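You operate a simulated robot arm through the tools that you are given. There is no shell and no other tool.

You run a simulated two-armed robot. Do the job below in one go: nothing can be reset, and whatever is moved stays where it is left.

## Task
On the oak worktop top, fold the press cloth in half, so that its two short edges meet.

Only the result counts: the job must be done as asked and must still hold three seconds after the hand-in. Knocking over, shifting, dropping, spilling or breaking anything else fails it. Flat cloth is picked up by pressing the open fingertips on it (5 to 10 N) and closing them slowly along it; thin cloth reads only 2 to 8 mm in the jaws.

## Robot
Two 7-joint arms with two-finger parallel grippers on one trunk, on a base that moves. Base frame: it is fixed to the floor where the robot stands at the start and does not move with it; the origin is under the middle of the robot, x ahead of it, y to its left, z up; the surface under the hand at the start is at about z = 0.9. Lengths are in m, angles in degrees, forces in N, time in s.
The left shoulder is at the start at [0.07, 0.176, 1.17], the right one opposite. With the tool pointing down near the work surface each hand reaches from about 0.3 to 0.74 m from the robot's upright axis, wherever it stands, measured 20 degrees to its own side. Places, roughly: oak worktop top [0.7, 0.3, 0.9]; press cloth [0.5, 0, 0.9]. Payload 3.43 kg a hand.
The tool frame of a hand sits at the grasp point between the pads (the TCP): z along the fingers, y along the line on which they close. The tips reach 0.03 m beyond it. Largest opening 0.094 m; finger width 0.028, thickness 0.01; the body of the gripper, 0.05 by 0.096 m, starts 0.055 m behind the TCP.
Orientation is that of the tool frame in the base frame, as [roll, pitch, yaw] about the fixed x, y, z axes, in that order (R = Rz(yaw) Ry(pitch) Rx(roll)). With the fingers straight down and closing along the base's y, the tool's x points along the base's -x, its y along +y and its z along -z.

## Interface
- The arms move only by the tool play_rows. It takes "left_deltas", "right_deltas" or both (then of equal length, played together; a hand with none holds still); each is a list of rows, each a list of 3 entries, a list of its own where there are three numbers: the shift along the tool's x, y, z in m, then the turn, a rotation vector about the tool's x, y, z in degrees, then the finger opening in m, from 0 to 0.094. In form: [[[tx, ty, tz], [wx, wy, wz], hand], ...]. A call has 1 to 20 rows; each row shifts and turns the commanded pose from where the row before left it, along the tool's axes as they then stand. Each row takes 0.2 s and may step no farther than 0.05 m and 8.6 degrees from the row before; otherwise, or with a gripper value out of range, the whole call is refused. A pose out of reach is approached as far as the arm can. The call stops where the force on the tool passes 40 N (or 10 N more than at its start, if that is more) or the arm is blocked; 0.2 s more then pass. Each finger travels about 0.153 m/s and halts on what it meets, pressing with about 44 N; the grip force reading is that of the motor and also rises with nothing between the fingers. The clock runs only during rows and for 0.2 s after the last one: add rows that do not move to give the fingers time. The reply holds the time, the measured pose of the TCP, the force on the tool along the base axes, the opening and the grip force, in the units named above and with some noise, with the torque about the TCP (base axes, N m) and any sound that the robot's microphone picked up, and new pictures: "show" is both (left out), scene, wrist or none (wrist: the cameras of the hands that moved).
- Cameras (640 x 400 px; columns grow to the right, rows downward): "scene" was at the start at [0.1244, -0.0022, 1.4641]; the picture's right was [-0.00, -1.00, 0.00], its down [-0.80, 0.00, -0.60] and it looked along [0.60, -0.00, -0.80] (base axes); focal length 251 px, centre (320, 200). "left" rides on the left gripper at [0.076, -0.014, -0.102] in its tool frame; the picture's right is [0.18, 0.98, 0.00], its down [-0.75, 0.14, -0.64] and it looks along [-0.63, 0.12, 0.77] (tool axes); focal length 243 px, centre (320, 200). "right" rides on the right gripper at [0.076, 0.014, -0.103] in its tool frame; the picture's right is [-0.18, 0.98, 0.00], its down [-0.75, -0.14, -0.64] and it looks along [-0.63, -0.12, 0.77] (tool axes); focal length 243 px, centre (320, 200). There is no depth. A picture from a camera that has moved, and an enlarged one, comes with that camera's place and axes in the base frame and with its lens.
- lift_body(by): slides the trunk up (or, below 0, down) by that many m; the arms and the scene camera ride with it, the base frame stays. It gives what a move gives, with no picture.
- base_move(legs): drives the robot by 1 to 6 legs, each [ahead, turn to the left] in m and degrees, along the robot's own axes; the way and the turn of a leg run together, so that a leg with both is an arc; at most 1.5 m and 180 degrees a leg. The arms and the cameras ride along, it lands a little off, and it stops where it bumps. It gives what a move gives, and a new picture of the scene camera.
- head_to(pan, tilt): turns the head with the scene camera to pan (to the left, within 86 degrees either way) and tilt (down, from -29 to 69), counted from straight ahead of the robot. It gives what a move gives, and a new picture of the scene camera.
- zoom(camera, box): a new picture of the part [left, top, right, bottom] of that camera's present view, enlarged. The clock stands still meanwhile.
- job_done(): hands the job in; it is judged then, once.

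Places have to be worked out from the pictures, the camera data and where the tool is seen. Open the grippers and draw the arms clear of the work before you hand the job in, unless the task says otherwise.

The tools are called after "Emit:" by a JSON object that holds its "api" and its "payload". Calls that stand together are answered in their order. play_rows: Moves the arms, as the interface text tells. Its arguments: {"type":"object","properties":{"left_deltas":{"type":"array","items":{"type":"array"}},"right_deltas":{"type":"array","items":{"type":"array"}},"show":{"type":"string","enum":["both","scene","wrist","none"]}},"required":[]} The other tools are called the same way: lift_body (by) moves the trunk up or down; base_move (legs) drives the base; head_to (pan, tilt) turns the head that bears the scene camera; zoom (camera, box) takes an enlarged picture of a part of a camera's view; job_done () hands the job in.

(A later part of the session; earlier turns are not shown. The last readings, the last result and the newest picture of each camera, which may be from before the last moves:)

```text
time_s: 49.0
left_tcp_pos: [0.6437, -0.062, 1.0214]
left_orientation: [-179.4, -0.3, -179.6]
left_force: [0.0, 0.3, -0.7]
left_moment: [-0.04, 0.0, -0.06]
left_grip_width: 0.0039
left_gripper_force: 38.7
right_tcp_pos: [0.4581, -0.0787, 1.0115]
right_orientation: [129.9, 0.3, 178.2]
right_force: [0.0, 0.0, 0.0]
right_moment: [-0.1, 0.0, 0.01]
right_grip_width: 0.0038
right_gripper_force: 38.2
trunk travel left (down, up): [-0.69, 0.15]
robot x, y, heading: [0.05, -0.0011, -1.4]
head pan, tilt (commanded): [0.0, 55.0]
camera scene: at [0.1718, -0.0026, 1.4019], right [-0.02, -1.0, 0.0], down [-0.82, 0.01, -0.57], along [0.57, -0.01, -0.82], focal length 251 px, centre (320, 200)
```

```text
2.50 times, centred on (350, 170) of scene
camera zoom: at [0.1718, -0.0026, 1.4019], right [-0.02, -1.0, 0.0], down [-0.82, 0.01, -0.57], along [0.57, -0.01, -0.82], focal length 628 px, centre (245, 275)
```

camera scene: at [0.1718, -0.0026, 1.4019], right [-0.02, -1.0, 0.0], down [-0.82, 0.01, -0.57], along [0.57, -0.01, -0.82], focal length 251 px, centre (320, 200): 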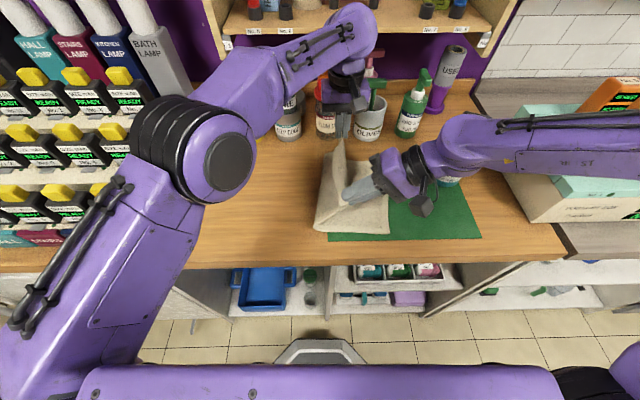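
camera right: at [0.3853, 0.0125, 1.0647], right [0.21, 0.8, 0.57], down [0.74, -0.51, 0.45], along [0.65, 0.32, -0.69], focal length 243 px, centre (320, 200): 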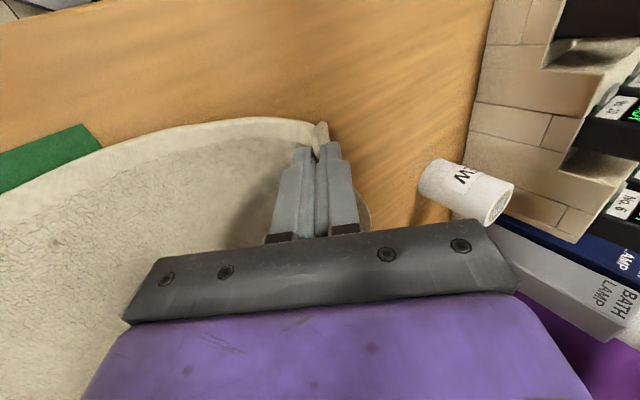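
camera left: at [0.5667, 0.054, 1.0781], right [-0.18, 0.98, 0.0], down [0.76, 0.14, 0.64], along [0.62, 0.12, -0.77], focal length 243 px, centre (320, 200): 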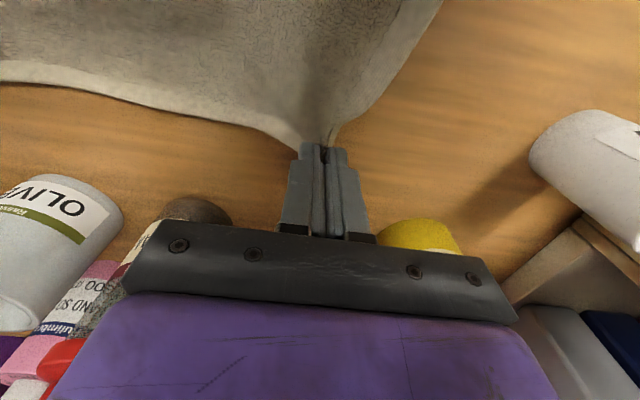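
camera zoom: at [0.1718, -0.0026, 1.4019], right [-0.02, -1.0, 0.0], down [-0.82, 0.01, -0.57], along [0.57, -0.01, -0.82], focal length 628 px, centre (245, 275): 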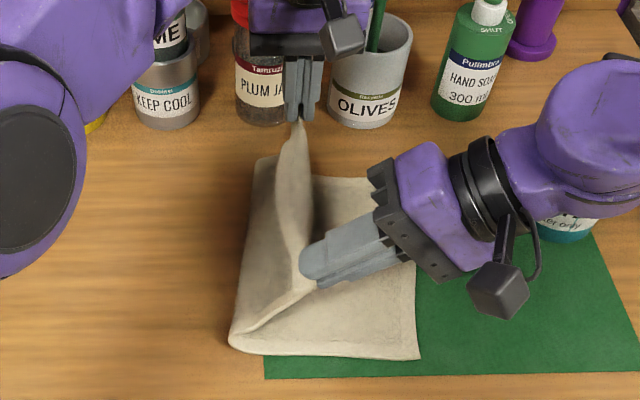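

The raised edge now stands straight over the crease and both corners are held. I'll carry both corners further right and begin lowering, with the right hand rolling to 60°.

Emit:
{"api": "play_rows", "payload": {"left_deltas": [[[0.001, -0.0095, 0.0078], [0, 0, 0], 0.0], [[0.001, -0.0095, 0.0078], [0, 0, 0], 0.0], [[0.001, -0.0095, 0.0078], [0, 0, 0], 0.0], [[0.001, -0.0095, 0.0078], [0, 0, 0], 0.0], [[0, 0, 0], [0, 0, 0], 0.0]], "right_deltas": [[[0.0015, -0.013, -0.0013], [-2.5, 0, 0], 0.0], [[0.0015, -0.0129, -0.0018], [-2.5, 0, 0], 0.0], [[0.0015, -0.0128, -0.0024], [-2.5, 0, 0], 0.0], [[0.0015, -0.0127, -0.0029], [-2.5, 0, 0], 0.0], [[0, 0, 0], [0, 0, 0], 0.0]], "show": "scene"}}

Emit:
{"api": "zoom", "payload": {"camera": "scene", "box": [250, 90, 450, 250]}}

```text
time_s: 50.2
left_tcp_pos: [0.6392, -0.1023, 0.9896]
left_orientation: [-179.4, -0.3, -179.8]
left_force: [0.1, 0.2, 0.1]
left_moment: [0.0, -0.03, -0.11]
left_grip_width: 0.0037
left_gripper_force: 38.4
right_tcp_pos: [0.4521, -0.1159, 0.9772]
right_orientation: [119.9, 0.4, 178.3]
right_force: [-0.2, 0.3, 0.1]
right_moment: [-0.1, 0.01, 0.01]
right_grip_width: 0.0037
right_gripper_force: 37.7
trunk travel left (down, up): [-0.69, 0.15]
robot x, y, heading: [0.0511, 0.0012, -0.9]
head pan, tilt (commanded): [0.0, 55.0]
camera scene: at [0.1716, -0.0031, 1.4019], right [-0.02, -1.0, 0.0], down [-0.82, 0.01, -0.57], along [0.57, -0.01, -0.82], focal length 251 px, centre (320, 200)
```

scene: 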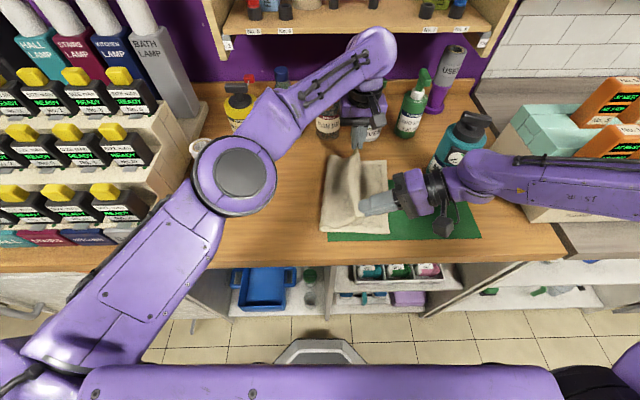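

```text
2.50 times, centred on (350, 170) of scene
camera zoom: at [0.1716, -0.0031, 1.4019], right [-0.02, -1.0, 0.0], down [-0.82, 0.01, -0.57], along [0.57, -0.01, -0.82], focal length 628 px, centre (245, 275)
```

zoom: 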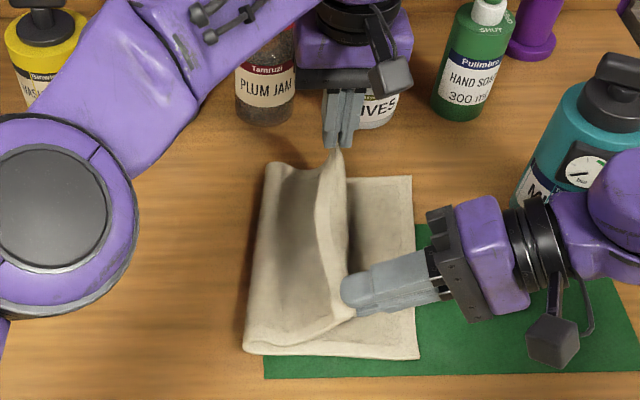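

The fold is going well: the lower right corners read about (0.650, -0.194) and (0.430, -0.163). To give the left arm enough reach to roll its hand at the end, I'll shift both hands back a little and let a 6° right turn of the base bring them forward again.

Emit:
{"api": "play_rows", "payload": {"left_deltas": [[[0, 0.0207, 0], [0, 0, -2], 0.0], [[0, 0.0207, 0], [0, 0, -2], 0.0], [[0, 0.0207, 0], [0, 0, -2], 0.0], [[0, 0, 0], [0, 0, 0], 0.0]], "right_deltas": [[[-0.0027, 0.0072, 0.0124], [0, 1.73, -1], 0.0], [[-0.0027, 0.0072, 0.0124], [0, 1.73, -1], 0.0], [[-0.0027, 0.0072, 0.0124], [0, 1.73, -1], 0.0], [[0, 0, 0], [0, 0, 0], 0.0]], "show": "none"}}

Emit:
{"api": "base_move", "payload": {"legs": [[0, -6]]}}

Emit:
{"api": "zoom", "payload": {"camera": "scene", "box": [230, 90, 430, 250]}}

```text
time_s: 51.2
left_tcp_pos: [0.6369, -0.0417, 0.9884]
left_orientation: [-179.6, -0.4, -173.9]
left_force: [0.5, -0.5, -0.1]
left_moment: [0.02, 0.02, -0.12]
left_grip_width: 0.0038
left_gripper_force: 38.0
right_tcp_pos: [0.46, -0.0747, 0.9752]
right_orientation: [120.0, 0.4, -175.7]
right_force: [-0.1, 0.4, 0.1]
right_moment: [-0.08, 0.01, 0.0]
right_grip_width: 0.0034
right_gripper_force: 38.8
trunk travel left (down, up): [-0.69, 0.15]
robot x, y, heading: [0.0498, -0.0031, -1.0]
head pan, tilt (commanded): [0.0, 55.0]
```

```text
time_s: 52.2
left_tcp_pos: [0.6311, -0.1028, 0.9891]
left_orientation: [-179.7, -0.3, -179.9]
left_force: [-1.4, 0.0, -0.8]
left_moment: [0.03, 0.0, 0.01]
left_grip_width: 0.0036
left_gripper_force: 38.5
right_tcp_pos: [0.4505, -0.118, 0.9763]
right_orientation: [120.0, 0.3, 178.5]
right_force: [-0.2, 0.1, -0.1]
right_moment: [-0.07, 0.0, -0.04]
right_grip_width: 0.0038
right_gripper_force: 37.9
trunk travel left (down, up): [-0.69, 0.15]
robot x, y, heading: [0.0503, -0.0013, -7.0]
head pan, tilt (commanded): [0.0, 55.0]
camera scene: at [0.1713, -0.0164, 1.4018], right [-0.12, -0.99, 0.0], down [-0.81, 0.1, -0.57], along [0.57, -0.07, -0.82], focal length 251 px, centre (320, 200)
```

scene: 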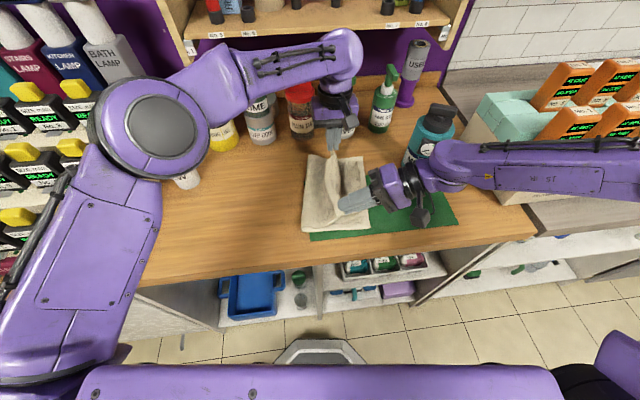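

```text
2.50 times, centred on (330, 170) of scene
camera zoom: at [0.1713, -0.0164, 1.4018], right [-0.12, -0.99, 0.0], down [-0.81, 0.1, -0.57], along [0.57, -0.07, -0.82], focal length 628 px, centre (295, 275)
```

zoom: 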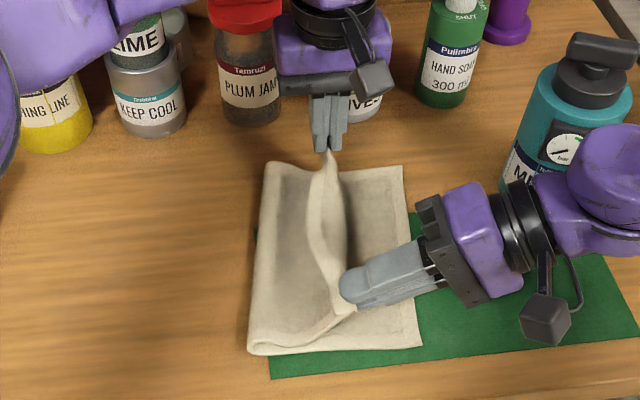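

This works without disturbing anything. I'll repeat the shift-and-turn once more.

Emit:
{"api": "play_rows", "payload": {"left_deltas": [[[-0.003, 0.0207, 0], [0, 0, -2], 0.0], [[-0.003, 0.0207, 0], [0, 0, -2], 0.0], [[-0.003, 0.0207, 0], [0, 0, -2], 0.0], [[0, 0, 0], [0, 0, 0], 0.0]], "right_deltas": [[[-0.003, 0.0072, 0.0124], [0, 1.73, -1], 0.0], [[-0.003, 0.0072, 0.0124], [0, 1.73, -1], 0.0], [[-0.003, 0.0072, 0.0124], [0, 1.73, -1], 0.0], [[0, 0, 0], [0, 0, 0], 0.0]], "show": "none"}}

Emit:
{"api": "base_move", "payload": {"legs": [[0, -6]]}}

Emit:
{"api": "zoom", "payload": {"camera": "scene", "box": [210, 90, 410, 250]}}

```text
time_s: 53.2
left_tcp_pos: [0.6351, -0.0411, 0.9885]
left_orientation: [-179.7, -0.3, -173.8]
left_force: [-0.4, -0.2, 0.2]
left_moment: [0.02, 0.0, -0.12]
left_grip_width: 0.0038
left_gripper_force: 38.2
right_tcp_pos: [0.4573, -0.0739, 0.9764]
right_orientation: [120.1, 0.2, -175.6]
right_force: [-0.9, -0.1, 0.5]
right_moment: [-0.07, 0.03, -0.03]
right_grip_width: 0.0037
right_gripper_force: 38.3
trunk travel left (down, up): [-0.69, 0.15]
robot x, y, heading: [0.0487, 0.0016, -7.2]
head pan, tilt (commanded): [0.0, 55.0]
```

```text
time_s: 54.1
left_tcp_pos: [0.6281, -0.1019, 0.9891]
left_orientation: [-179.7, -0.3, -179.8]
left_force: [0.3, 0.4, -1.2]
left_moment: [-0.01, 0.0, 0.0]
left_grip_width: 0.0039
left_gripper_force: 38.3
right_tcp_pos: [0.447, -0.115, 0.9759]
right_orientation: [120.0, 0.3, 178.5]
right_force: [-0.5, 0.0, 0.2]
right_moment: [-0.11, 0.01, 0.04]
right_grip_width: 0.0033
right_gripper_force: 37.9
trunk travel left (down, up): [-0.69, 0.15]
robot x, y, heading: [0.0507, -0.0034, -12.9]
head pan, tilt (commanded): [0.0, 55.0]
camera scene: at [0.1692, -0.0285, 1.4018], right [-0.22, -0.98, 0.0], down [-0.8, 0.18, -0.57], along [0.56, -0.13, -0.82], focal length 251 px, centre (320, 200)
```

scene: 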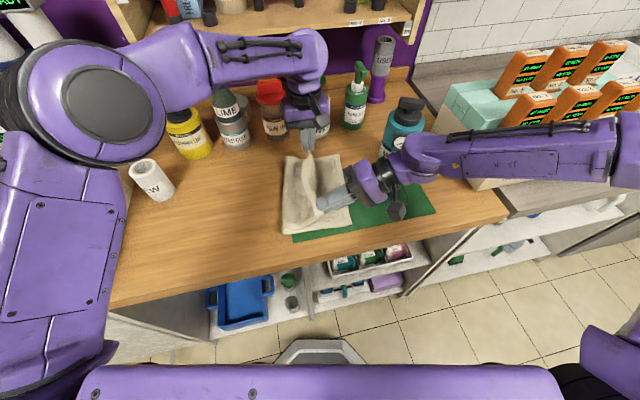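

```text
2.50 times, centred on (310, 170) of scene
camera zoom: at [0.1692, -0.0285, 1.4018], right [-0.22, -0.98, 0.0], down [-0.8, 0.18, -0.57], along [0.56, -0.13, -0.82], focal length 628 px, centre (345, 275)
```

zoom: 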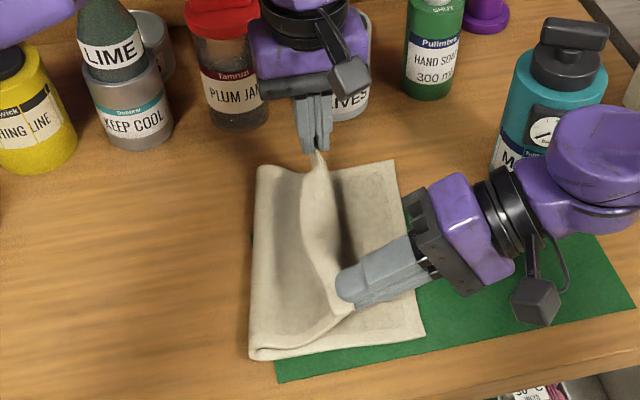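

There is still slack in the fold and everything is clear. One more shift-and-turn will bring the heading to about -19°.

Emit:
{"api": "play_rows", "payload": {"left_deltas": [[[-0.004, 0.0207, 0], [0, 0, -2], 0.0], [[-0.004, 0.0207, 0], [0, 0, -2], 0.0], [[-0.004, 0.0207, 0], [0, 0, -2], 0.0], [[0, 0, 0], [0, 0, 0], 0.0]], "right_deltas": [[[-0.0045, 0.0072, 0.0124], [0, 1.73, -1], 0.0], [[-0.0045, 0.0072, 0.0124], [0, 1.73, -1], 0.0], [[-0.0045, 0.0072, 0.0124], [0, 1.73, -1], 0.0], [[0, 0, 0], [0, 0, 0], 0.0]], "show": "none"}}

Emit:
{"api": "base_move", "payload": {"legs": [[0, -6]]}}

Emit:
{"api": "head_to", "payload": {"pan": 15, "tilt": 55}}

Emit:
{"api": "zoom", "payload": {"camera": "scene", "box": [240, 90, 440, 250]}}

```text
time_s: 55.1
left_tcp_pos: [0.6379, -0.0386, 0.9892]
left_orientation: [-179.7, -0.3, -173.8]
left_force: [-0.1, -0.4, -0.3]
left_moment: [0.0, 0.02, -0.1]
left_grip_width: 0.0035
left_gripper_force: 38.8
right_tcp_pos: [0.4617, -0.0715, 0.9779]
right_orientation: [120.0, 0.3, -175.5]
right_force: [-0.3, 0.1, -0.4]
right_moment: [-0.06, 0.07, -0.04]
right_grip_width: 0.0033
right_gripper_force: 38.7
trunk travel left (down, up): [-0.69, 0.15]
robot x, y, heading: [0.0483, -0.0, -12.7]
head pan, tilt (commanded): [0.0, 55.0]
```

```text
time_s: 56.0
left_tcp_pos: [0.632, -0.0986, 0.9873]
left_orientation: [-179.6, -0.4, -179.7]
left_force: [-0.1, -0.7, 0.1]
left_moment: [0.01, -0.03, -0.02]
left_grip_width: 0.0037
left_gripper_force: 38.0
right_tcp_pos: [0.4513, -0.1139, 0.978]
right_orientation: [120.1, 0.2, 178.6]
right_force: [0.7, -0.1, -0.9]
right_moment: [-0.05, -0.01, 0.02]
right_grip_width: 0.0038
right_gripper_force: 38.0
trunk travel left (down, up): [-0.69, 0.15]
robot x, y, heading: [0.0497, -0.0034, -18.6]
head pan, tilt (commanded): [0.0, 55.0]
camera scene: at [0.1659, -0.0405, 1.4018], right [-0.32, -0.95, 0.0], down [-0.78, 0.26, -0.57], along [0.54, -0.18, -0.82], focal length 251 px, centre (320, 200)
```

scene: 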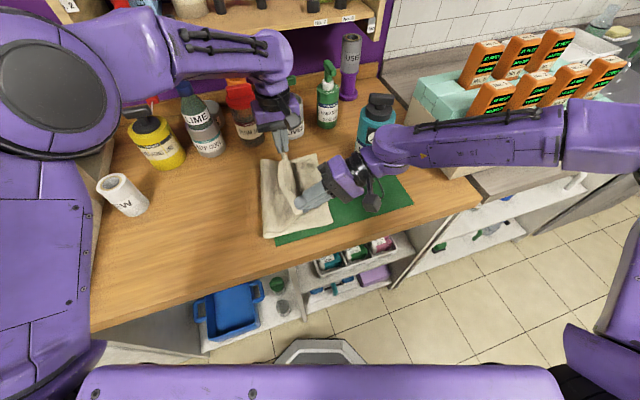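

```text
time_s: 56.8
left_tcp_pos: [0.6301, -0.0997, 0.9882]
left_orientation: [-179.8, -0.3, -179.7]
left_force: [-0.1, -0.8, 0.3]
left_moment: [-0.01, -0.02, -0.02]
left_grip_width: 0.004
left_gripper_force: 38.3
right_tcp_pos: [0.4516, -0.1145, 0.978]
right_orientation: [120.0, 0.2, 178.5]
right_force: [-0.2, -0.2, 0.2]
right_moment: [-0.1, -0.01, 0.04]
right_grip_width: 0.0035
right_gripper_force: 38.8
trunk travel left (down, up): [-0.69, 0.15]
robot x, y, heading: [0.0485, -0.0029, -18.7]
head pan, tilt (commanded): [15.0, 55.0]
camera scene: at [0.169, -0.023, 1.4018], right [-0.07, -1.0, 0.0], down [-0.82, 0.05, -0.57], along [0.57, -0.04, -0.82], focal length 251 px, centre (320, 200)
```

scene: 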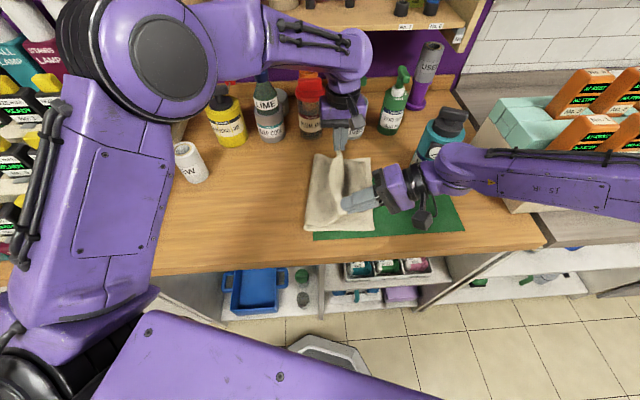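

```text
2.50 times, centred on (340, 170) of scene
camera zoom: at [0.169, -0.023, 1.4018], right [-0.07, -1.0, 0.0], down [-0.82, 0.05, -0.57], along [0.57, -0.04, -0.82], focal length 628 px, centre (270, 275)
```

zoom: 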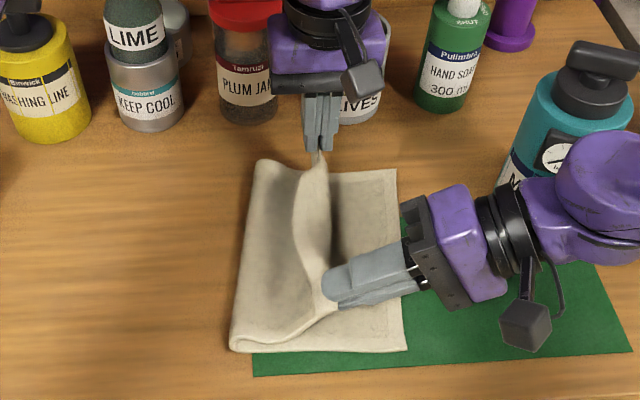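

The mat corner still reads (0.414, -0.024), and the lower right corners are at about (0.653, -0.194) and (0.430, -0.162). I'm aiming the grips 35 mm inside that edge to allow for the cloth gathered in the jaws, and I'll move both hands right and down together.

Emit:
{"api": "play_rows", "payload": {"left_deltas": [[[-0.0007, -0.0135, 0.0079], [-3.33, 0, 0], 0.0], [[-0.0007, -0.0139, 0.0071], [-3.33, 0, 0], 0.0], [[-0.0007, -0.0143, 0.0063], [-3.33, 0, 0], 0.0], [[0, 0, 0], [0, 0, 0], 0.0]], "right_deltas": [[[0.0005, -0.0111, -0.0026], [0, 0, 0], 0.0], [[0.0005, -0.0111, -0.0026], [0, 0, 0], 0.0], [[0.0005, -0.0111, -0.0026], [0, 0, 0], 0.0], [[0, 0, 0], [0, 0, 0], 0.0]], "show": "none"}}

Emit:
{"api": "zoom", "payload": {"camera": "scene", "box": [240, 90, 440, 250]}}

```text
time_s: 57.8
left_tcp_pos: [0.6336, -0.1408, 0.9656]
left_orientation: [170.2, -0.3, -179.6]
left_force: [0.3, 0.0, -0.2]
left_moment: [-0.08, -0.03, -0.01]
left_grip_width: 0.0037
left_gripper_force: 37.9
right_tcp_pos: [0.4494, -0.1374, 0.9517]
right_orientation: [120.1, 0.2, 178.6]
right_force: [0.7, -0.7, -0.5]
right_moment: [-0.07, 0.03, 0.0]
right_grip_width: 0.0038
right_gripper_force: 38.2
trunk travel left (down, up): [-0.69, 0.15]
robot x, y, heading: [0.0499, -0.0018, -18.8]
head pan, tilt (commanded): [15.0, 55.0]
```

```text
2.50 times, centred on (340, 170) of scene
camera zoom: at [0.1689, -0.0221, 1.4019], right [-0.06, -1.0, 0.0], down [-0.82, 0.05, -0.57], along [0.57, -0.04, -0.82], focal length 628 px, centre (270, 275)
```

zoom: 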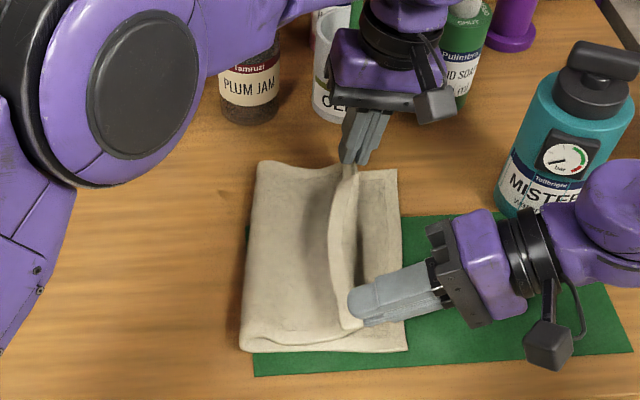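

The upper half is coming down evenly and the raised hem runs straight between the hands. I'll make the last lowering move to about 1 cm above the lower half.

Emit:
{"api": "play_rows", "payload": {"left_deltas": [[[0, -0.0088, 0.0058], [-1.67, 0, 0], 0.0], [[0, -0.009, 0.0055], [-1.67, 0, 0], 0.0], [[0, -0.0091, 0.0052], [-1.67, 0, 0], 0.0], [[0, 0, 0], [0, 0, 0], 0.0]], "right_deltas": [[[0, -0.0083, -0.002], [0, 0, 0], 0.0], [[0, -0.0083, -0.002], [0, 0, 0], 0.0], [[0, -0.0083, -0.002], [0, 0, 0], 0.0], [[0, 0, 0], [0, 0, 0], 0.0]], "show": "both"}}

Emit:
{"api": "zoom", "payload": {"camera": "scene", "box": [290, 120, 410, 216]}}

```text
time_s: 58.8
left_tcp_pos: [0.6332, -0.1634, 0.9438]
left_orientation: [165.4, -0.3, -179.7]
left_force: [-0.8, -0.5, 0.6]
left_moment: [-0.11, -0.02, -0.02]
left_grip_width: 0.0038
left_gripper_force: 38.2
right_tcp_pos: [0.4502, -0.154, 0.9342]
right_orientation: [120.0, 0.2, 178.6]
right_force: [0.5, 0.4, 0.6]
right_moment: [-0.06, 0.0, -0.01]
right_grip_width: 0.0038
right_gripper_force: 38.6
trunk travel left (down, up): [-0.69, 0.15]
robot x, y, heading: [0.0487, -0.0008, -19.0]
head pan, tilt (commanded): [15.0, 55.0]
camera scene: at [0.1688, -0.0223, 1.4019], right [-0.06, -1.0, 0.0], down [-0.82, 0.05, -0.57], along [0.57, -0.04, -0.82], focal length 251 px, centre (320, 200)
camera right: at [0.3709, -0.2343, 0.9974], right [0.19, 0.49, 0.85], down [0.74, -0.65, 0.2], along [0.65, 0.59, -0.48], focal length 243 px, centre (320, 200)
camera left: at [0.5578, -0.2038, 1.0387], right [-0.19, 0.95, 0.25], down [0.76, -0.02, 0.65], along [0.63, 0.31, -0.72], focal length 243 px, centre (320, 200)
```

scene: 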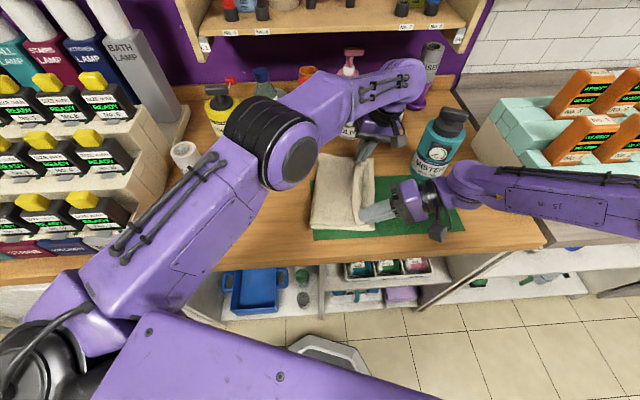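
right: 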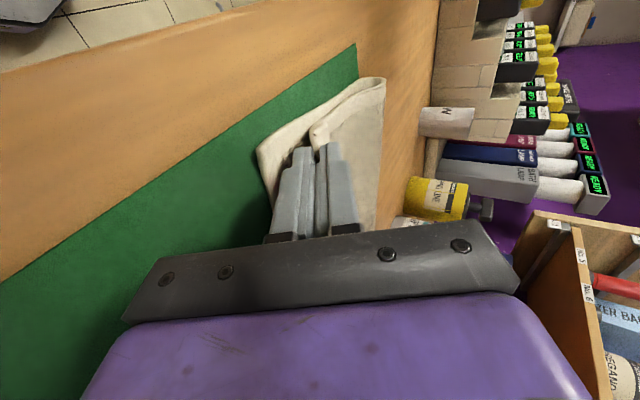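
left: 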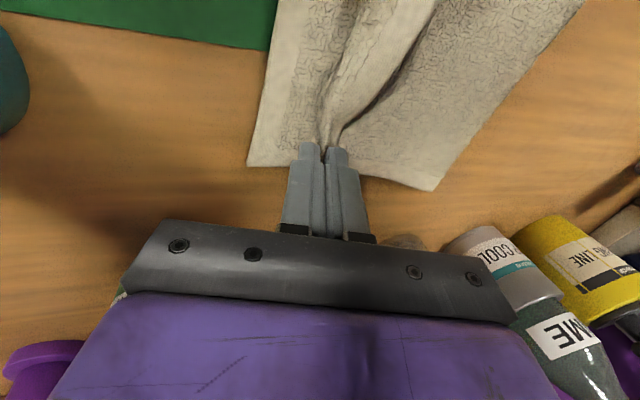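

```text
4.17 times, centred on (350, 168) of scene
camera zoom: at [0.1688, -0.0223, 1.4019], right [-0.06, -1.0, 0.0], down [-0.82, 0.05, -0.57], along [0.57, -0.04, -0.82], focal length 1047 px, centre (195, 333)
```

zoom: 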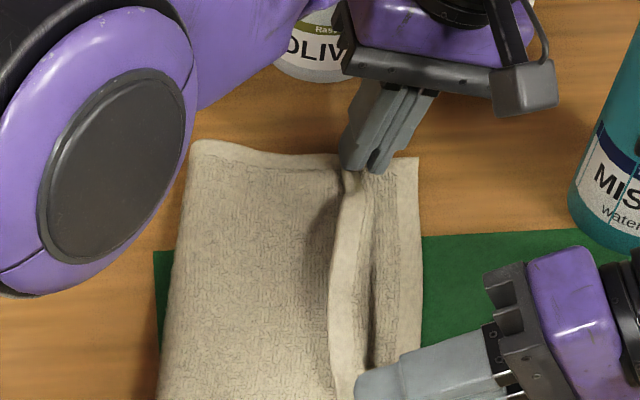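

Both grips are about 1 cm above the lower half and right where I aimed. I'll release the near corner first: open the right fingers slightly, shifting along so that the lower finger stays put.

Emit:
{"api": "play_rows", "payload": {"right_deltas": [[[0, -0.001, 0.002], [0, 0, 0], 0.0], [[0, 0.002, 0], [0, 0, 0], 0.008], [[0, 0.002, 0], [0, 0, 0], 0.012], [[0, 0.002, 0], [0, 0, 0], 0.016], [[0, 0, 0], [0, 0, 0], 0.016], [[0, 0, 0], [0, 0, 0], 0.016]], "show": "wrist"}}

Emit:
{"api": "zoom", "payload": {"camera": "scene", "box": [290, 140, 410, 236]}}

Emit:
{"api": "zoom", "payload": {"camera": "right", "box": [220, 60, 420, 185]}}

Emit:
{"api": "zoom", "payload": {"camera": "left", "box": [200, 0, 500, 188]}}

```text
time_s: 60.2
left_tcp_pos: [0.6329, -0.1629, 0.9444]
left_orientation: [165.3, -0.3, -179.7]
left_force: [-0.3, 0.1, -0.4]
left_moment: [-0.08, 0.0, 0.0]
left_grip_width: 0.0037
left_gripper_force: 38.2
right_tcp_pos: [0.4496, -0.1507, 0.9373]
right_orientation: [120.0, 0.3, 178.6]
right_force: [-0.8, -0.1, -0.6]
right_moment: [0.0, -0.02, -0.02]
right_grip_width: 0.0159
right_gripper_force: 0.0
trunk travel left (down, up): [-0.69, 0.15]
robot x, y, heading: [0.0499, -0.002, -18.7]
head pan, tilt (commanded): [15.0, 55.0]
camera right: at [0.3708, -0.2307, 1.0009], right [0.19, 0.49, 0.85], down [0.74, -0.65, 0.2], along [0.65, 0.59, -0.48], focal length 243 px, centre (320, 200)
```

right: 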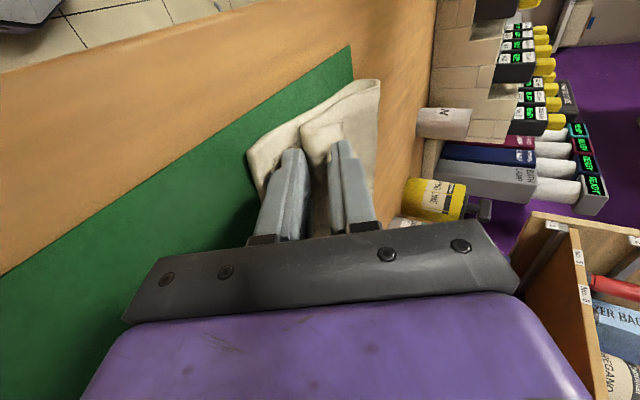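

```text
4.17 times, centred on (350, 188) of scene
camera zoom: at [0.1691, -0.0228, 1.4018], right [-0.06, -1.0, 0.0], down [-0.82, 0.05, -0.57], along [0.57, -0.04, -0.82], focal length 1047 px, centre (195, 250)
```

zoom: 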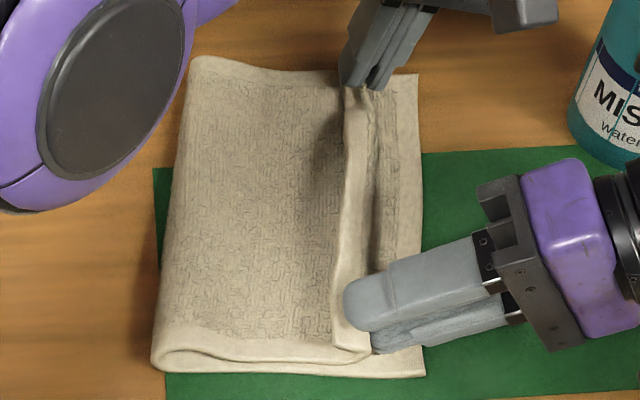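

```text
3.20 times, centred on (320, 122) of right
camera zoom: at [0.3708, -0.2307, 1.0009], right [0.19, 0.49, 0.85], down [0.74, -0.65, 0.2], along [0.65, 0.59, -0.48], focal length 776 px, centre (320, 448)
```

zoom: 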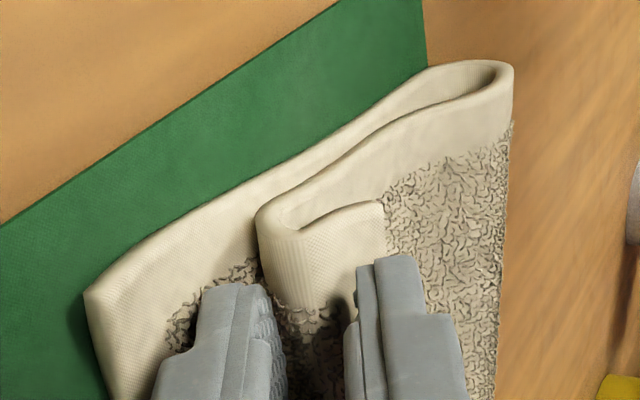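

```text
2.13 times, centred on (350, 94) of left
camera zoom: at [0.5581, -0.204, 1.0385], right [-0.19, 0.95, 0.25], down [0.76, -0.02, 0.65], along [0.62, 0.31, -0.72], focal length 516 px, centre (256, 426)
```

zoom: 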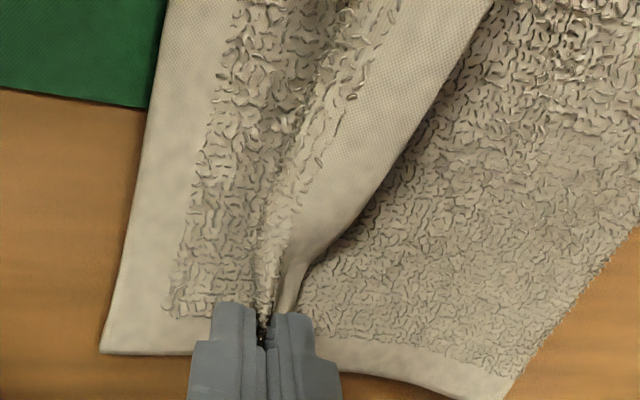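

The right camera shows that the last 3 cm or so of the upper edge is folded back on top, pointing left, instead of lying out to the right, so I'll need to flip that strip over like a page. First I'll draw the opened right hand out to the right and up.

Emit:
{"api": "play_rows", "payload": {"right_deltas": [[[0, 0, -0.012], [0, 0, 0], 0.016], [[0, 0, -0.012], [0, 0, 0], 0.016], [[0, 0, -0.02], [0, 0, 0], 0.016], [[0, 0, -0.02], [0, 0, 0], 0.016], [[0, 0, 0], [0, 0, 0], 0.016]], "show": "wrist"}}

Emit:
{"api": "zoom", "payload": {"camera": "scene", "box": [290, 140, 410, 236]}}

Emit:
{"api": "zoom", "payload": {"camera": "right", "box": [220, 60, 420, 185]}}

```text
time_s: 61.4
left_tcp_pos: [0.634, -0.1622, 0.9445]
left_orientation: [165.4, -0.3, -179.7]
left_force: [-0.6, -0.2, 1.2]
left_moment: [-0.07, 0.0, 0.0]
left_grip_width: 0.0036
left_gripper_force: 38.0
right_tcp_pos: [0.4484, -0.206, 0.9695]
right_orientation: [119.9, 0.2, 178.6]
right_force: [-0.2, -0.9, 0.1]
right_moment: [0.03, 0.02, -0.01]
right_grip_width: 0.016
right_gripper_force: 0.1
trunk travel left (down, up): [-0.69, 0.15]
robot x, y, heading: [0.0521, 0.0002, -18.9]
head pan, tilt (commanded): [15.0, 55.0]
camera right: at [0.3691, -0.2852, 1.033], right [0.19, 0.49, 0.85], down [0.74, -0.65, 0.2], along [0.65, 0.59, -0.48], focal length 243 px, centre (320, 200)
```

right: 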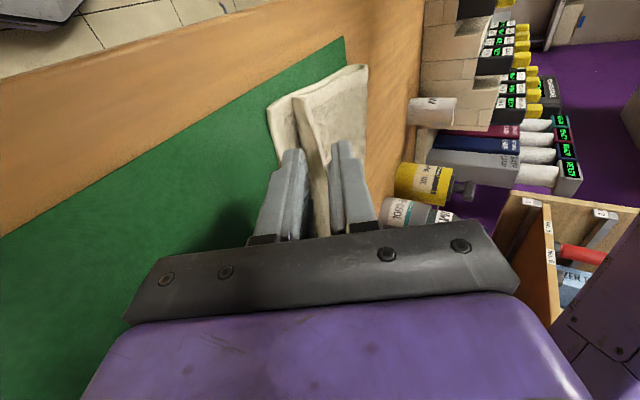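

```text
4.17 times, centred on (350, 188) of scene
camera zoom: at [0.1694, -0.0224, 1.4018], right [-0.06, -1.0, 0.0], down [-0.82, 0.05, -0.57], along [0.57, -0.04, -0.82], focal length 1047 px, centre (195, 250)
```

zoom: 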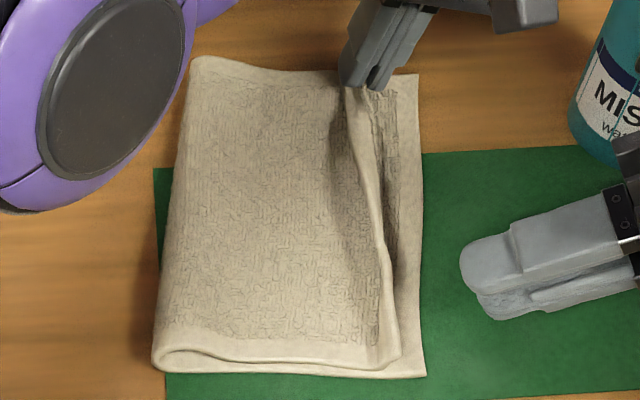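

```text
3.20 times, centred on (320, 122) of right
camera zoom: at [0.3691, -0.2852, 1.033], right [0.19, 0.49, 0.85], down [0.74, -0.65, 0.2], along [0.65, 0.59, -0.48], focal length 776 px, centre (320, 448)
```

zoom: 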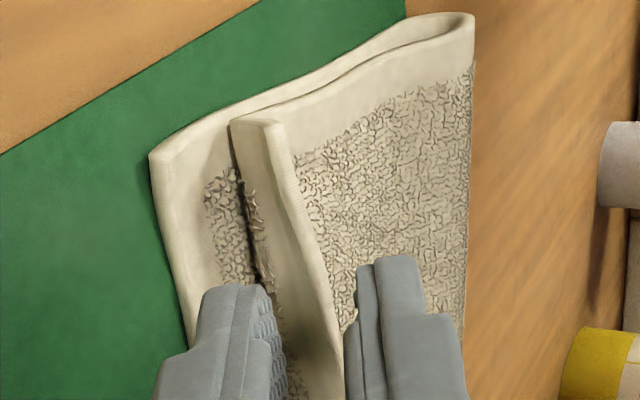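

Drawing out the right hand unrolled the near end, whose hem now stands up close to the lower edge. Next I'll open the left hand slightly and look before moving it.

Emit:
{"api": "play_rows", "payload": {"left_deltas": [[[0, 0, 0], [0, 0, 0], 0.008], [[0, 0, 0], [0, 0, 0], 0.012], [[0, 0, 0], [0, 0, 0], 0.016], [[0, 0, 0], [0, 0, 0], 0.02], [[0, 0, 0], [0, 0, 0], 0.02]], "show": "wrist"}}

Emit:
{"api": "zoom", "payload": {"camera": "left", "box": [200, 0, 500, 188]}}

Emit:
{"api": "zoom", "payload": {"camera": "scene", "box": [290, 140, 410, 236]}}

```text
time_s: 62.6
left_tcp_pos: [0.6331, -0.1637, 0.9445]
left_orientation: [165.3, -0.2, -179.8]
left_force: [-0.3, -0.1, -0.3]
left_moment: [0.02, 0.01, 0.05]
left_grip_width: 0.02
left_gripper_force: 0.0
right_tcp_pos: [0.4475, -0.2059, 0.9695]
right_orientation: [120.0, 0.3, 178.6]
right_force: [0.3, 0.5, -0.1]
right_moment: [-0.03, -0.03, -0.02]
right_grip_width: 0.0159
right_gripper_force: 0.0
trunk travel left (down, up): [-0.69, 0.15]
robot x, y, heading: [0.0521, -0.0035, -18.7]
head pan, tilt (commanded): [15.0, 55.0]
camera left: at [0.5581, -0.204, 1.0385], right [-0.19, 0.95, 0.25], down [0.76, -0.02, 0.65], along [0.62, 0.31, -0.72], focal length 243 px, centre (320, 200)
```

left: 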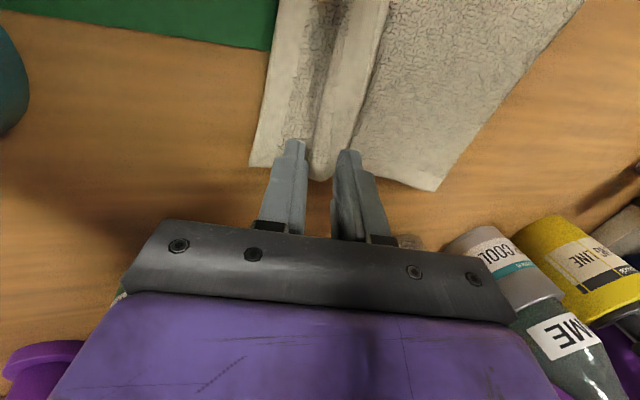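

```text
2.13 times, centred on (350, 94) of left
camera zoom: at [0.5581, -0.204, 1.0385], right [-0.19, 0.95, 0.25], down [0.76, -0.02, 0.65], along [0.62, 0.31, -0.72], focal length 516 px, centre (256, 426)
```

zoom: 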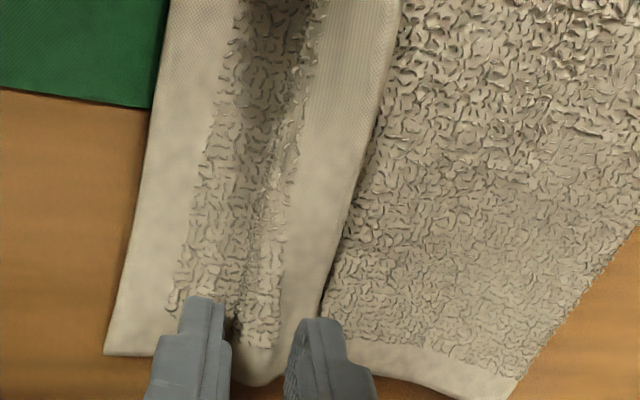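

```text
4.17 times, centred on (350, 188) of scene
camera zoom: at [0.1691, -0.0228, 1.4018], right [-0.06, -1.0, 0.0], down [-0.82, 0.05, -0.57], along [0.57, -0.04, -0.82], focal length 1047 px, centre (195, 250)
```

zoom: 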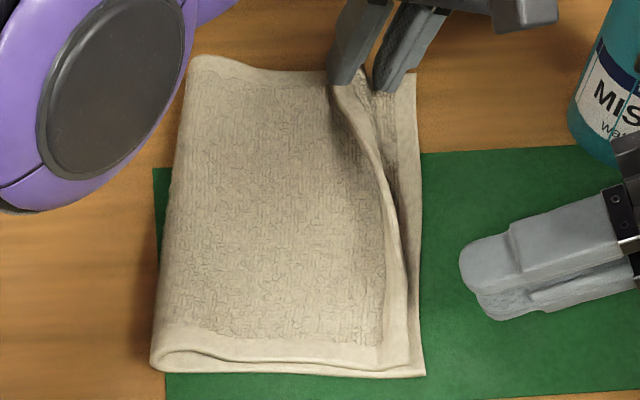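

Both ends are released and the hem now stands up between the left fingers, leaning left. With the outer finger still on its left side, I'll raise slightly and sweep 3 cm right to tip it over.

Emit:
{"api": "play_rows", "payload": {"left_deltas": [[[0, -0.0087, -0.0064], [0, 0, 0], 0.02], [[0, -0.0087, -0.0064], [0, 0, 0], 0.02], [[0, -0.0087, -0.0064], [0, 0, 0], 0.02], [[0, 0, 0], [0, 0, 0], 0.02]], "show": "wrist"}}

Emit:
{"api": "zoom", "payload": {"camera": "left", "box": [200, 0, 500, 188]}}

Emit:
{"api": "zoom", "payload": {"camera": "scene", "box": [290, 140, 410, 236]}}

```text
time_s: 63.6
left_tcp_pos: [0.6348, -0.1862, 0.9596]
left_orientation: [165.5, -0.3, -179.6]
left_force: [-0.3, 0.0, 0.1]
left_moment: [0.0, -0.02, 0.04]
left_grip_width: 0.02
left_gripper_force: 0.0
left hand out of reach, approached as far as the arm can: row 3
right_tcp_pos: [0.4479, -0.2063, 0.9703]
right_orientation: [120.0, 0.2, 178.6]
right_force: [0.8, 0.3, -0.2]
right_moment: [0.0, 0.0, -0.01]
right_grip_width: 0.0161
right_gripper_force: 0.0
trunk travel left (down, up): [-0.69, 0.15]
robot x, y, heading: [0.0506, -0.0002, -18.7]
head pan, tilt (commanded): [15.0, 55.0]
camera left: at [0.56, -0.2268, 1.054], right [-0.19, 0.95, 0.25], down [0.76, -0.02, 0.65], along [0.63, 0.31, -0.72], focal length 243 px, centre (320, 200)
```

left: 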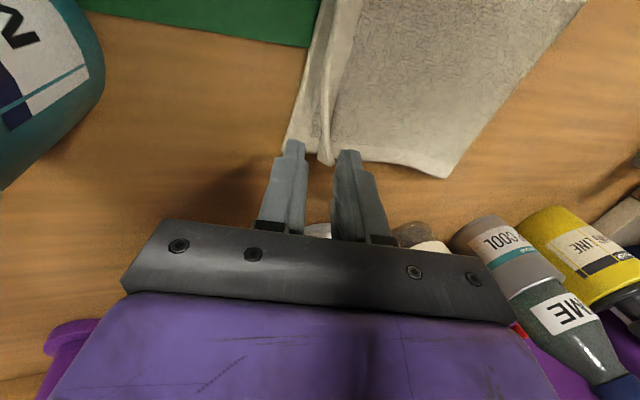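

```text
2.13 times, centred on (350, 94) of left
camera zoom: at [0.56, -0.2268, 1.054], right [-0.19, 0.95, 0.25], down [0.76, -0.02, 0.65], along [0.63, 0.31, -0.72], focal length 516 px, centre (256, 426)
```

zoom: 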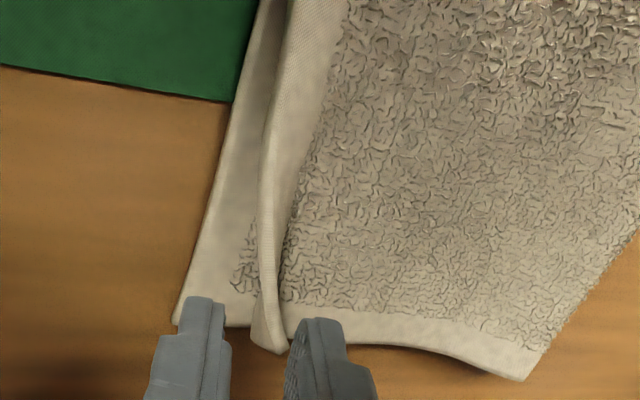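

```text
4.17 times, centred on (350, 188) of scene
camera zoom: at [0.1691, -0.0227, 1.4018], right [-0.06, -1.0, 0.0], down [-0.82, 0.05, -0.57], along [0.57, -0.04, -0.82], focal length 1047 px, centre (195, 250)
```

zoom: 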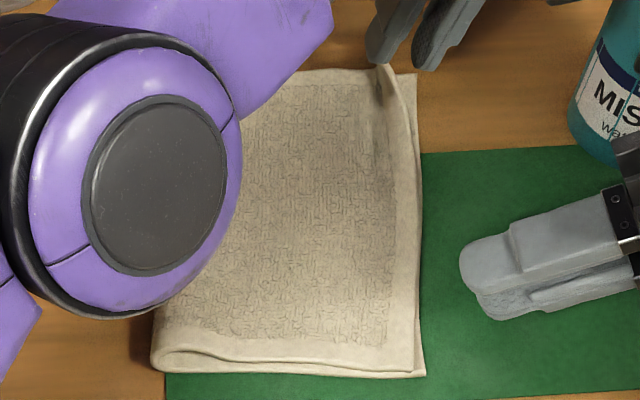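

The edges nearly meet now, with only the far end's hem still standing upright, and the left hand is at its reach with that lean. Rolling the hand back the other way will swing its tips further right and push the hem over.

Emit:
{"api": "play_rows", "payload": {"left_deltas": [[[0, 0, 0], [6, 0, 0], 0.02], [[0, 0, 0], [6, 0, 0], 0.02], [[0, -0.003, 0], [6, 0, 0], 0.02], [[0, -0.003, 0], [6, 0, 0], 0.02], [[0, -0.004, 0.002], [0, 0, 0], 0.02], [[0, 0, 0], [0, 0, 0], 0.02]], "show": "wrist"}}

Emit:
{"api": "zoom", "payload": {"camera": "left", "box": [200, 0, 500, 188]}}

Emit:
{"api": "zoom", "payload": {"camera": "scene", "box": [290, 140, 410, 236]}}

```text
time_s: 65.0
left_tcp_pos: [0.6344, -0.1958, 0.9576]
left_orientation: [-170.5, -0.3, -179.6]
left_force: [-0.4, -0.1, -0.6]
left_moment: [-0.03, 0.0, 0.01]
left_grip_width: 0.0201
left_gripper_force: 0.1
right_tcp_pos: [0.4466, -0.2046, 0.9702]
right_orientation: [120.1, 0.3, 178.6]
right_force: [0.3, 0.0, -0.2]
right_moment: [-0.05, 0.02, -0.02]
right_grip_width: 0.0159
right_gripper_force: 0.0
trunk travel left (down, up): [-0.69, 0.15]
robot x, y, heading: [0.0471, -0.0029, -18.6]
head pan, tilt (commanded): [15.0, 55.0]
camera left: at [0.5598, -0.1942, 1.0611], right [-0.19, 0.97, -0.16], down [0.76, 0.25, 0.61], along [0.63, 0.0, -0.78], focal length 243 px, centre (320, 200)
```

left: 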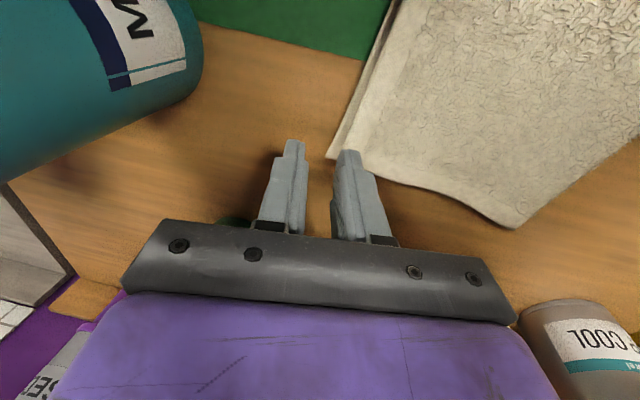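

```text
2.13 times, centred on (350, 94) of left
camera zoom: at [0.5598, -0.1942, 1.0611], right [-0.19, 0.97, -0.16], down [0.76, 0.25, 0.61], along [0.63, 0.0, -0.78], focal length 516 px, centre (256, 426)
```

zoom: 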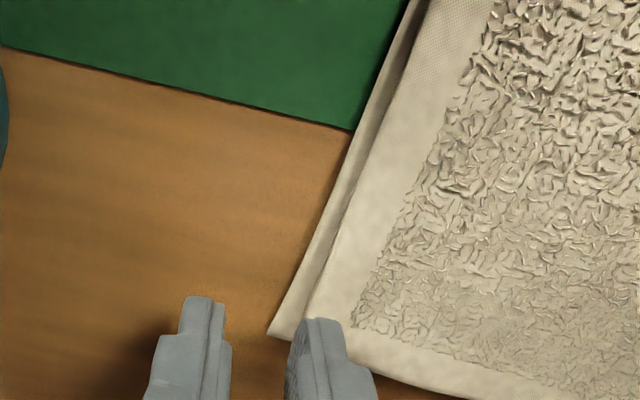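

```text
4.17 times, centred on (350, 188) of scene
camera zoom: at [0.1691, -0.0224, 1.4018], right [-0.06, -1.0, 0.0], down [-0.82, 0.05, -0.57], along [0.57, -0.04, -0.82], focal length 1047 px, centre (195, 250)
```

zoom: 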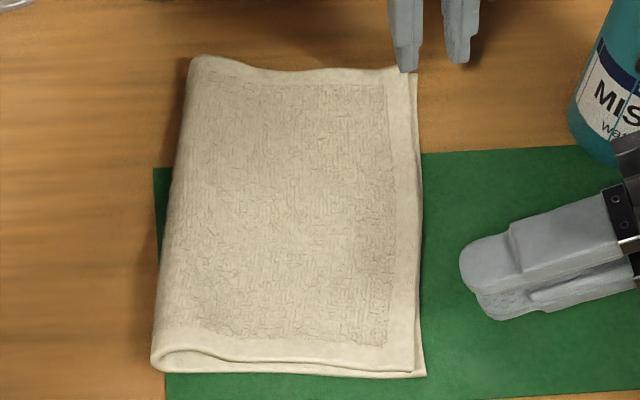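

The upper half now lies flat and its edge sits within a few millimetres of the lower one. I'll lift both hands straight up and clear to look at the result.

Emit:
{"api": "play_rows", "payload": {"left_deltas": [[[0, -0.0033, -0.0197], [0, 0, 0], 0.02], [[0, -0.0066, -0.0394], [0, 0, 0], 0.02], [[0, -0.0066, -0.0394], [0, 0, 0], 0.02], [[0, 0, 0], [0, 0, 0], 0.02], [[0, 0, 0], [0, 0, 0], 0.02]], "right_deltas": [[[0, 0.0173, -0.01], [0, 0, 0], 0.016], [[0, 0.0346, -0.02], [0, 0, 0], 0.016], [[0, 0.0346, -0.02], [0, 0, 0], 0.016], [[0, 0, 0], [0, 0, 0], 0.016], [[0, 0, 0], [0, 0, 0], 0.016]], "show": "both"}}

Emit:
{"api": "zoom", "payload": {"camera": "scene", "box": [290, 140, 410, 236]}}

Emit:
{"api": "zoom", "payload": {"camera": "right", "box": [160, 0, 480, 200]}}

Emit:
{"api": "zoom", "payload": {"camera": "left", "box": [200, 0, 600, 250]}}

```text
time_s: 66.2
left_tcp_pos: [0.6376, -0.1949, 1.0579]
left_orientation: [-170.8, -0.3, -179.7]
left_force: [0.9, -0.2, -0.2]
left_moment: [0.03, 0.03, 0.02]
left_grip_width: 0.0199
left_gripper_force: 0.0
right_tcp_pos: [0.4474, -0.2064, 1.0708]
right_orientation: [119.9, 0.2, 178.6]
right_force: [0.1, -0.1, -0.4]
right_moment: [0.04, -0.03, -0.01]
right_grip_width: 0.0161
right_gripper_force: 0.1
trunk travel left (down, up): [-0.69, 0.15]
robot x, y, heading: [0.0497, -0.001, -18.6]
head pan, tilt (commanded): [15.0, 55.0]
camera scene: at [0.1688, -0.0226, 1.4019], right [-0.06, -1.0, 0.0], down [-0.82, 0.05, -0.57], along [0.57, -0.04, -0.82], focal length 251 px, centre (320, 200)
camera right: at [0.3689, -0.2865, 1.1343], right [0.19, 0.49, 0.85], down [0.74, -0.65, 0.2], along [0.65, 0.59, -0.48], focal length 243 px, centre (320, 200)
camera left: at [0.5608, -0.1938, 1.1615], right [-0.19, 0.97, -0.16], down [0.76, 0.25, 0.61], along [0.63, 0.0, -0.78], focal length 243 px, centre (320, 200)
```

scene: 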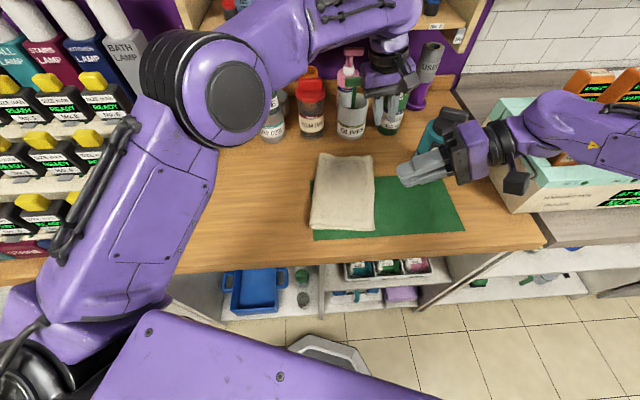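
right: 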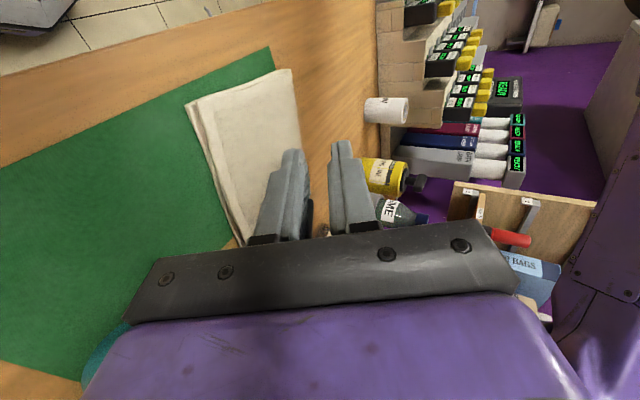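
left: 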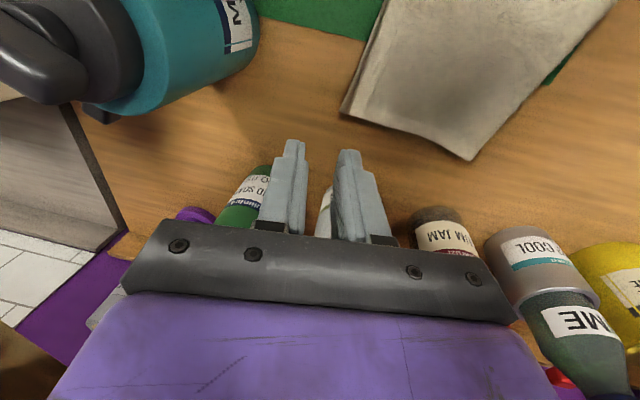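

```text
4.17 times, centred on (350, 188) of scene
camera zoom: at [0.1688, -0.0226, 1.4019], right [-0.06, -1.0, 0.0], down [-0.82, 0.05, -0.57], along [0.57, -0.04, -0.82], focal length 1047 px, centre (195, 250)
```

zoom: 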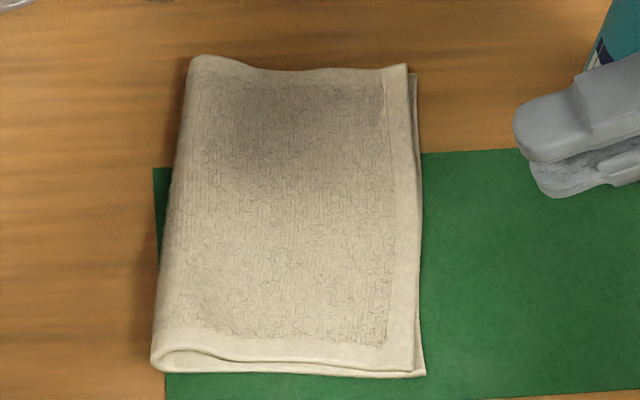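

```text
2.00 times, centred on (320, 100) of right
camera zoom: at [0.3689, -0.2865, 1.1343], right [0.19, 0.49, 0.85], down [0.74, -0.65, 0.2], along [0.65, 0.59, -0.48], focal length 485 px, centre (320, 400)
```

zoom: 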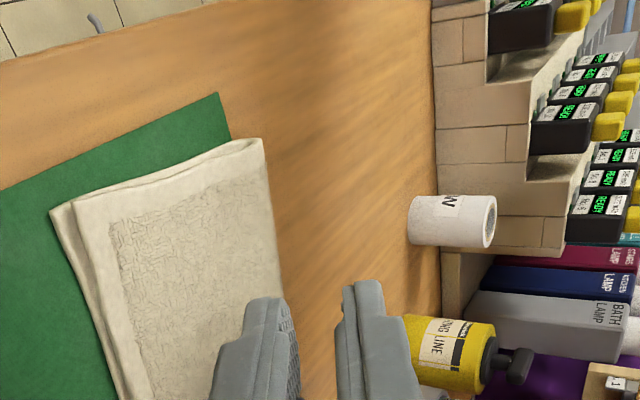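

```text
1.60 times, centred on (400, 125) of left
camera zoom: at [0.5608, -0.1938, 1.1615], right [-0.19, 0.97, -0.16], down [0.76, 0.25, 0.61], along [0.63, 0.0, -0.78], focal length 388 px, centre (192, 320)
```

zoom: 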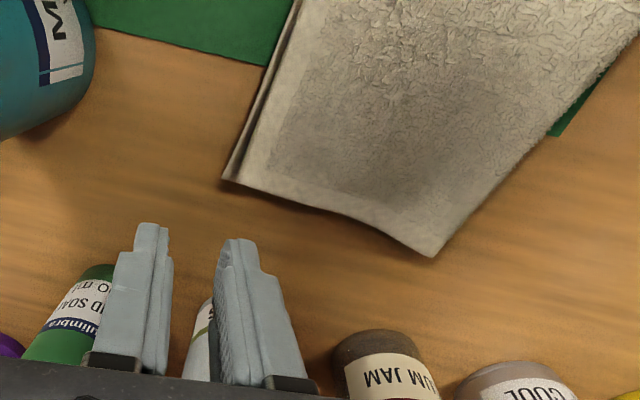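

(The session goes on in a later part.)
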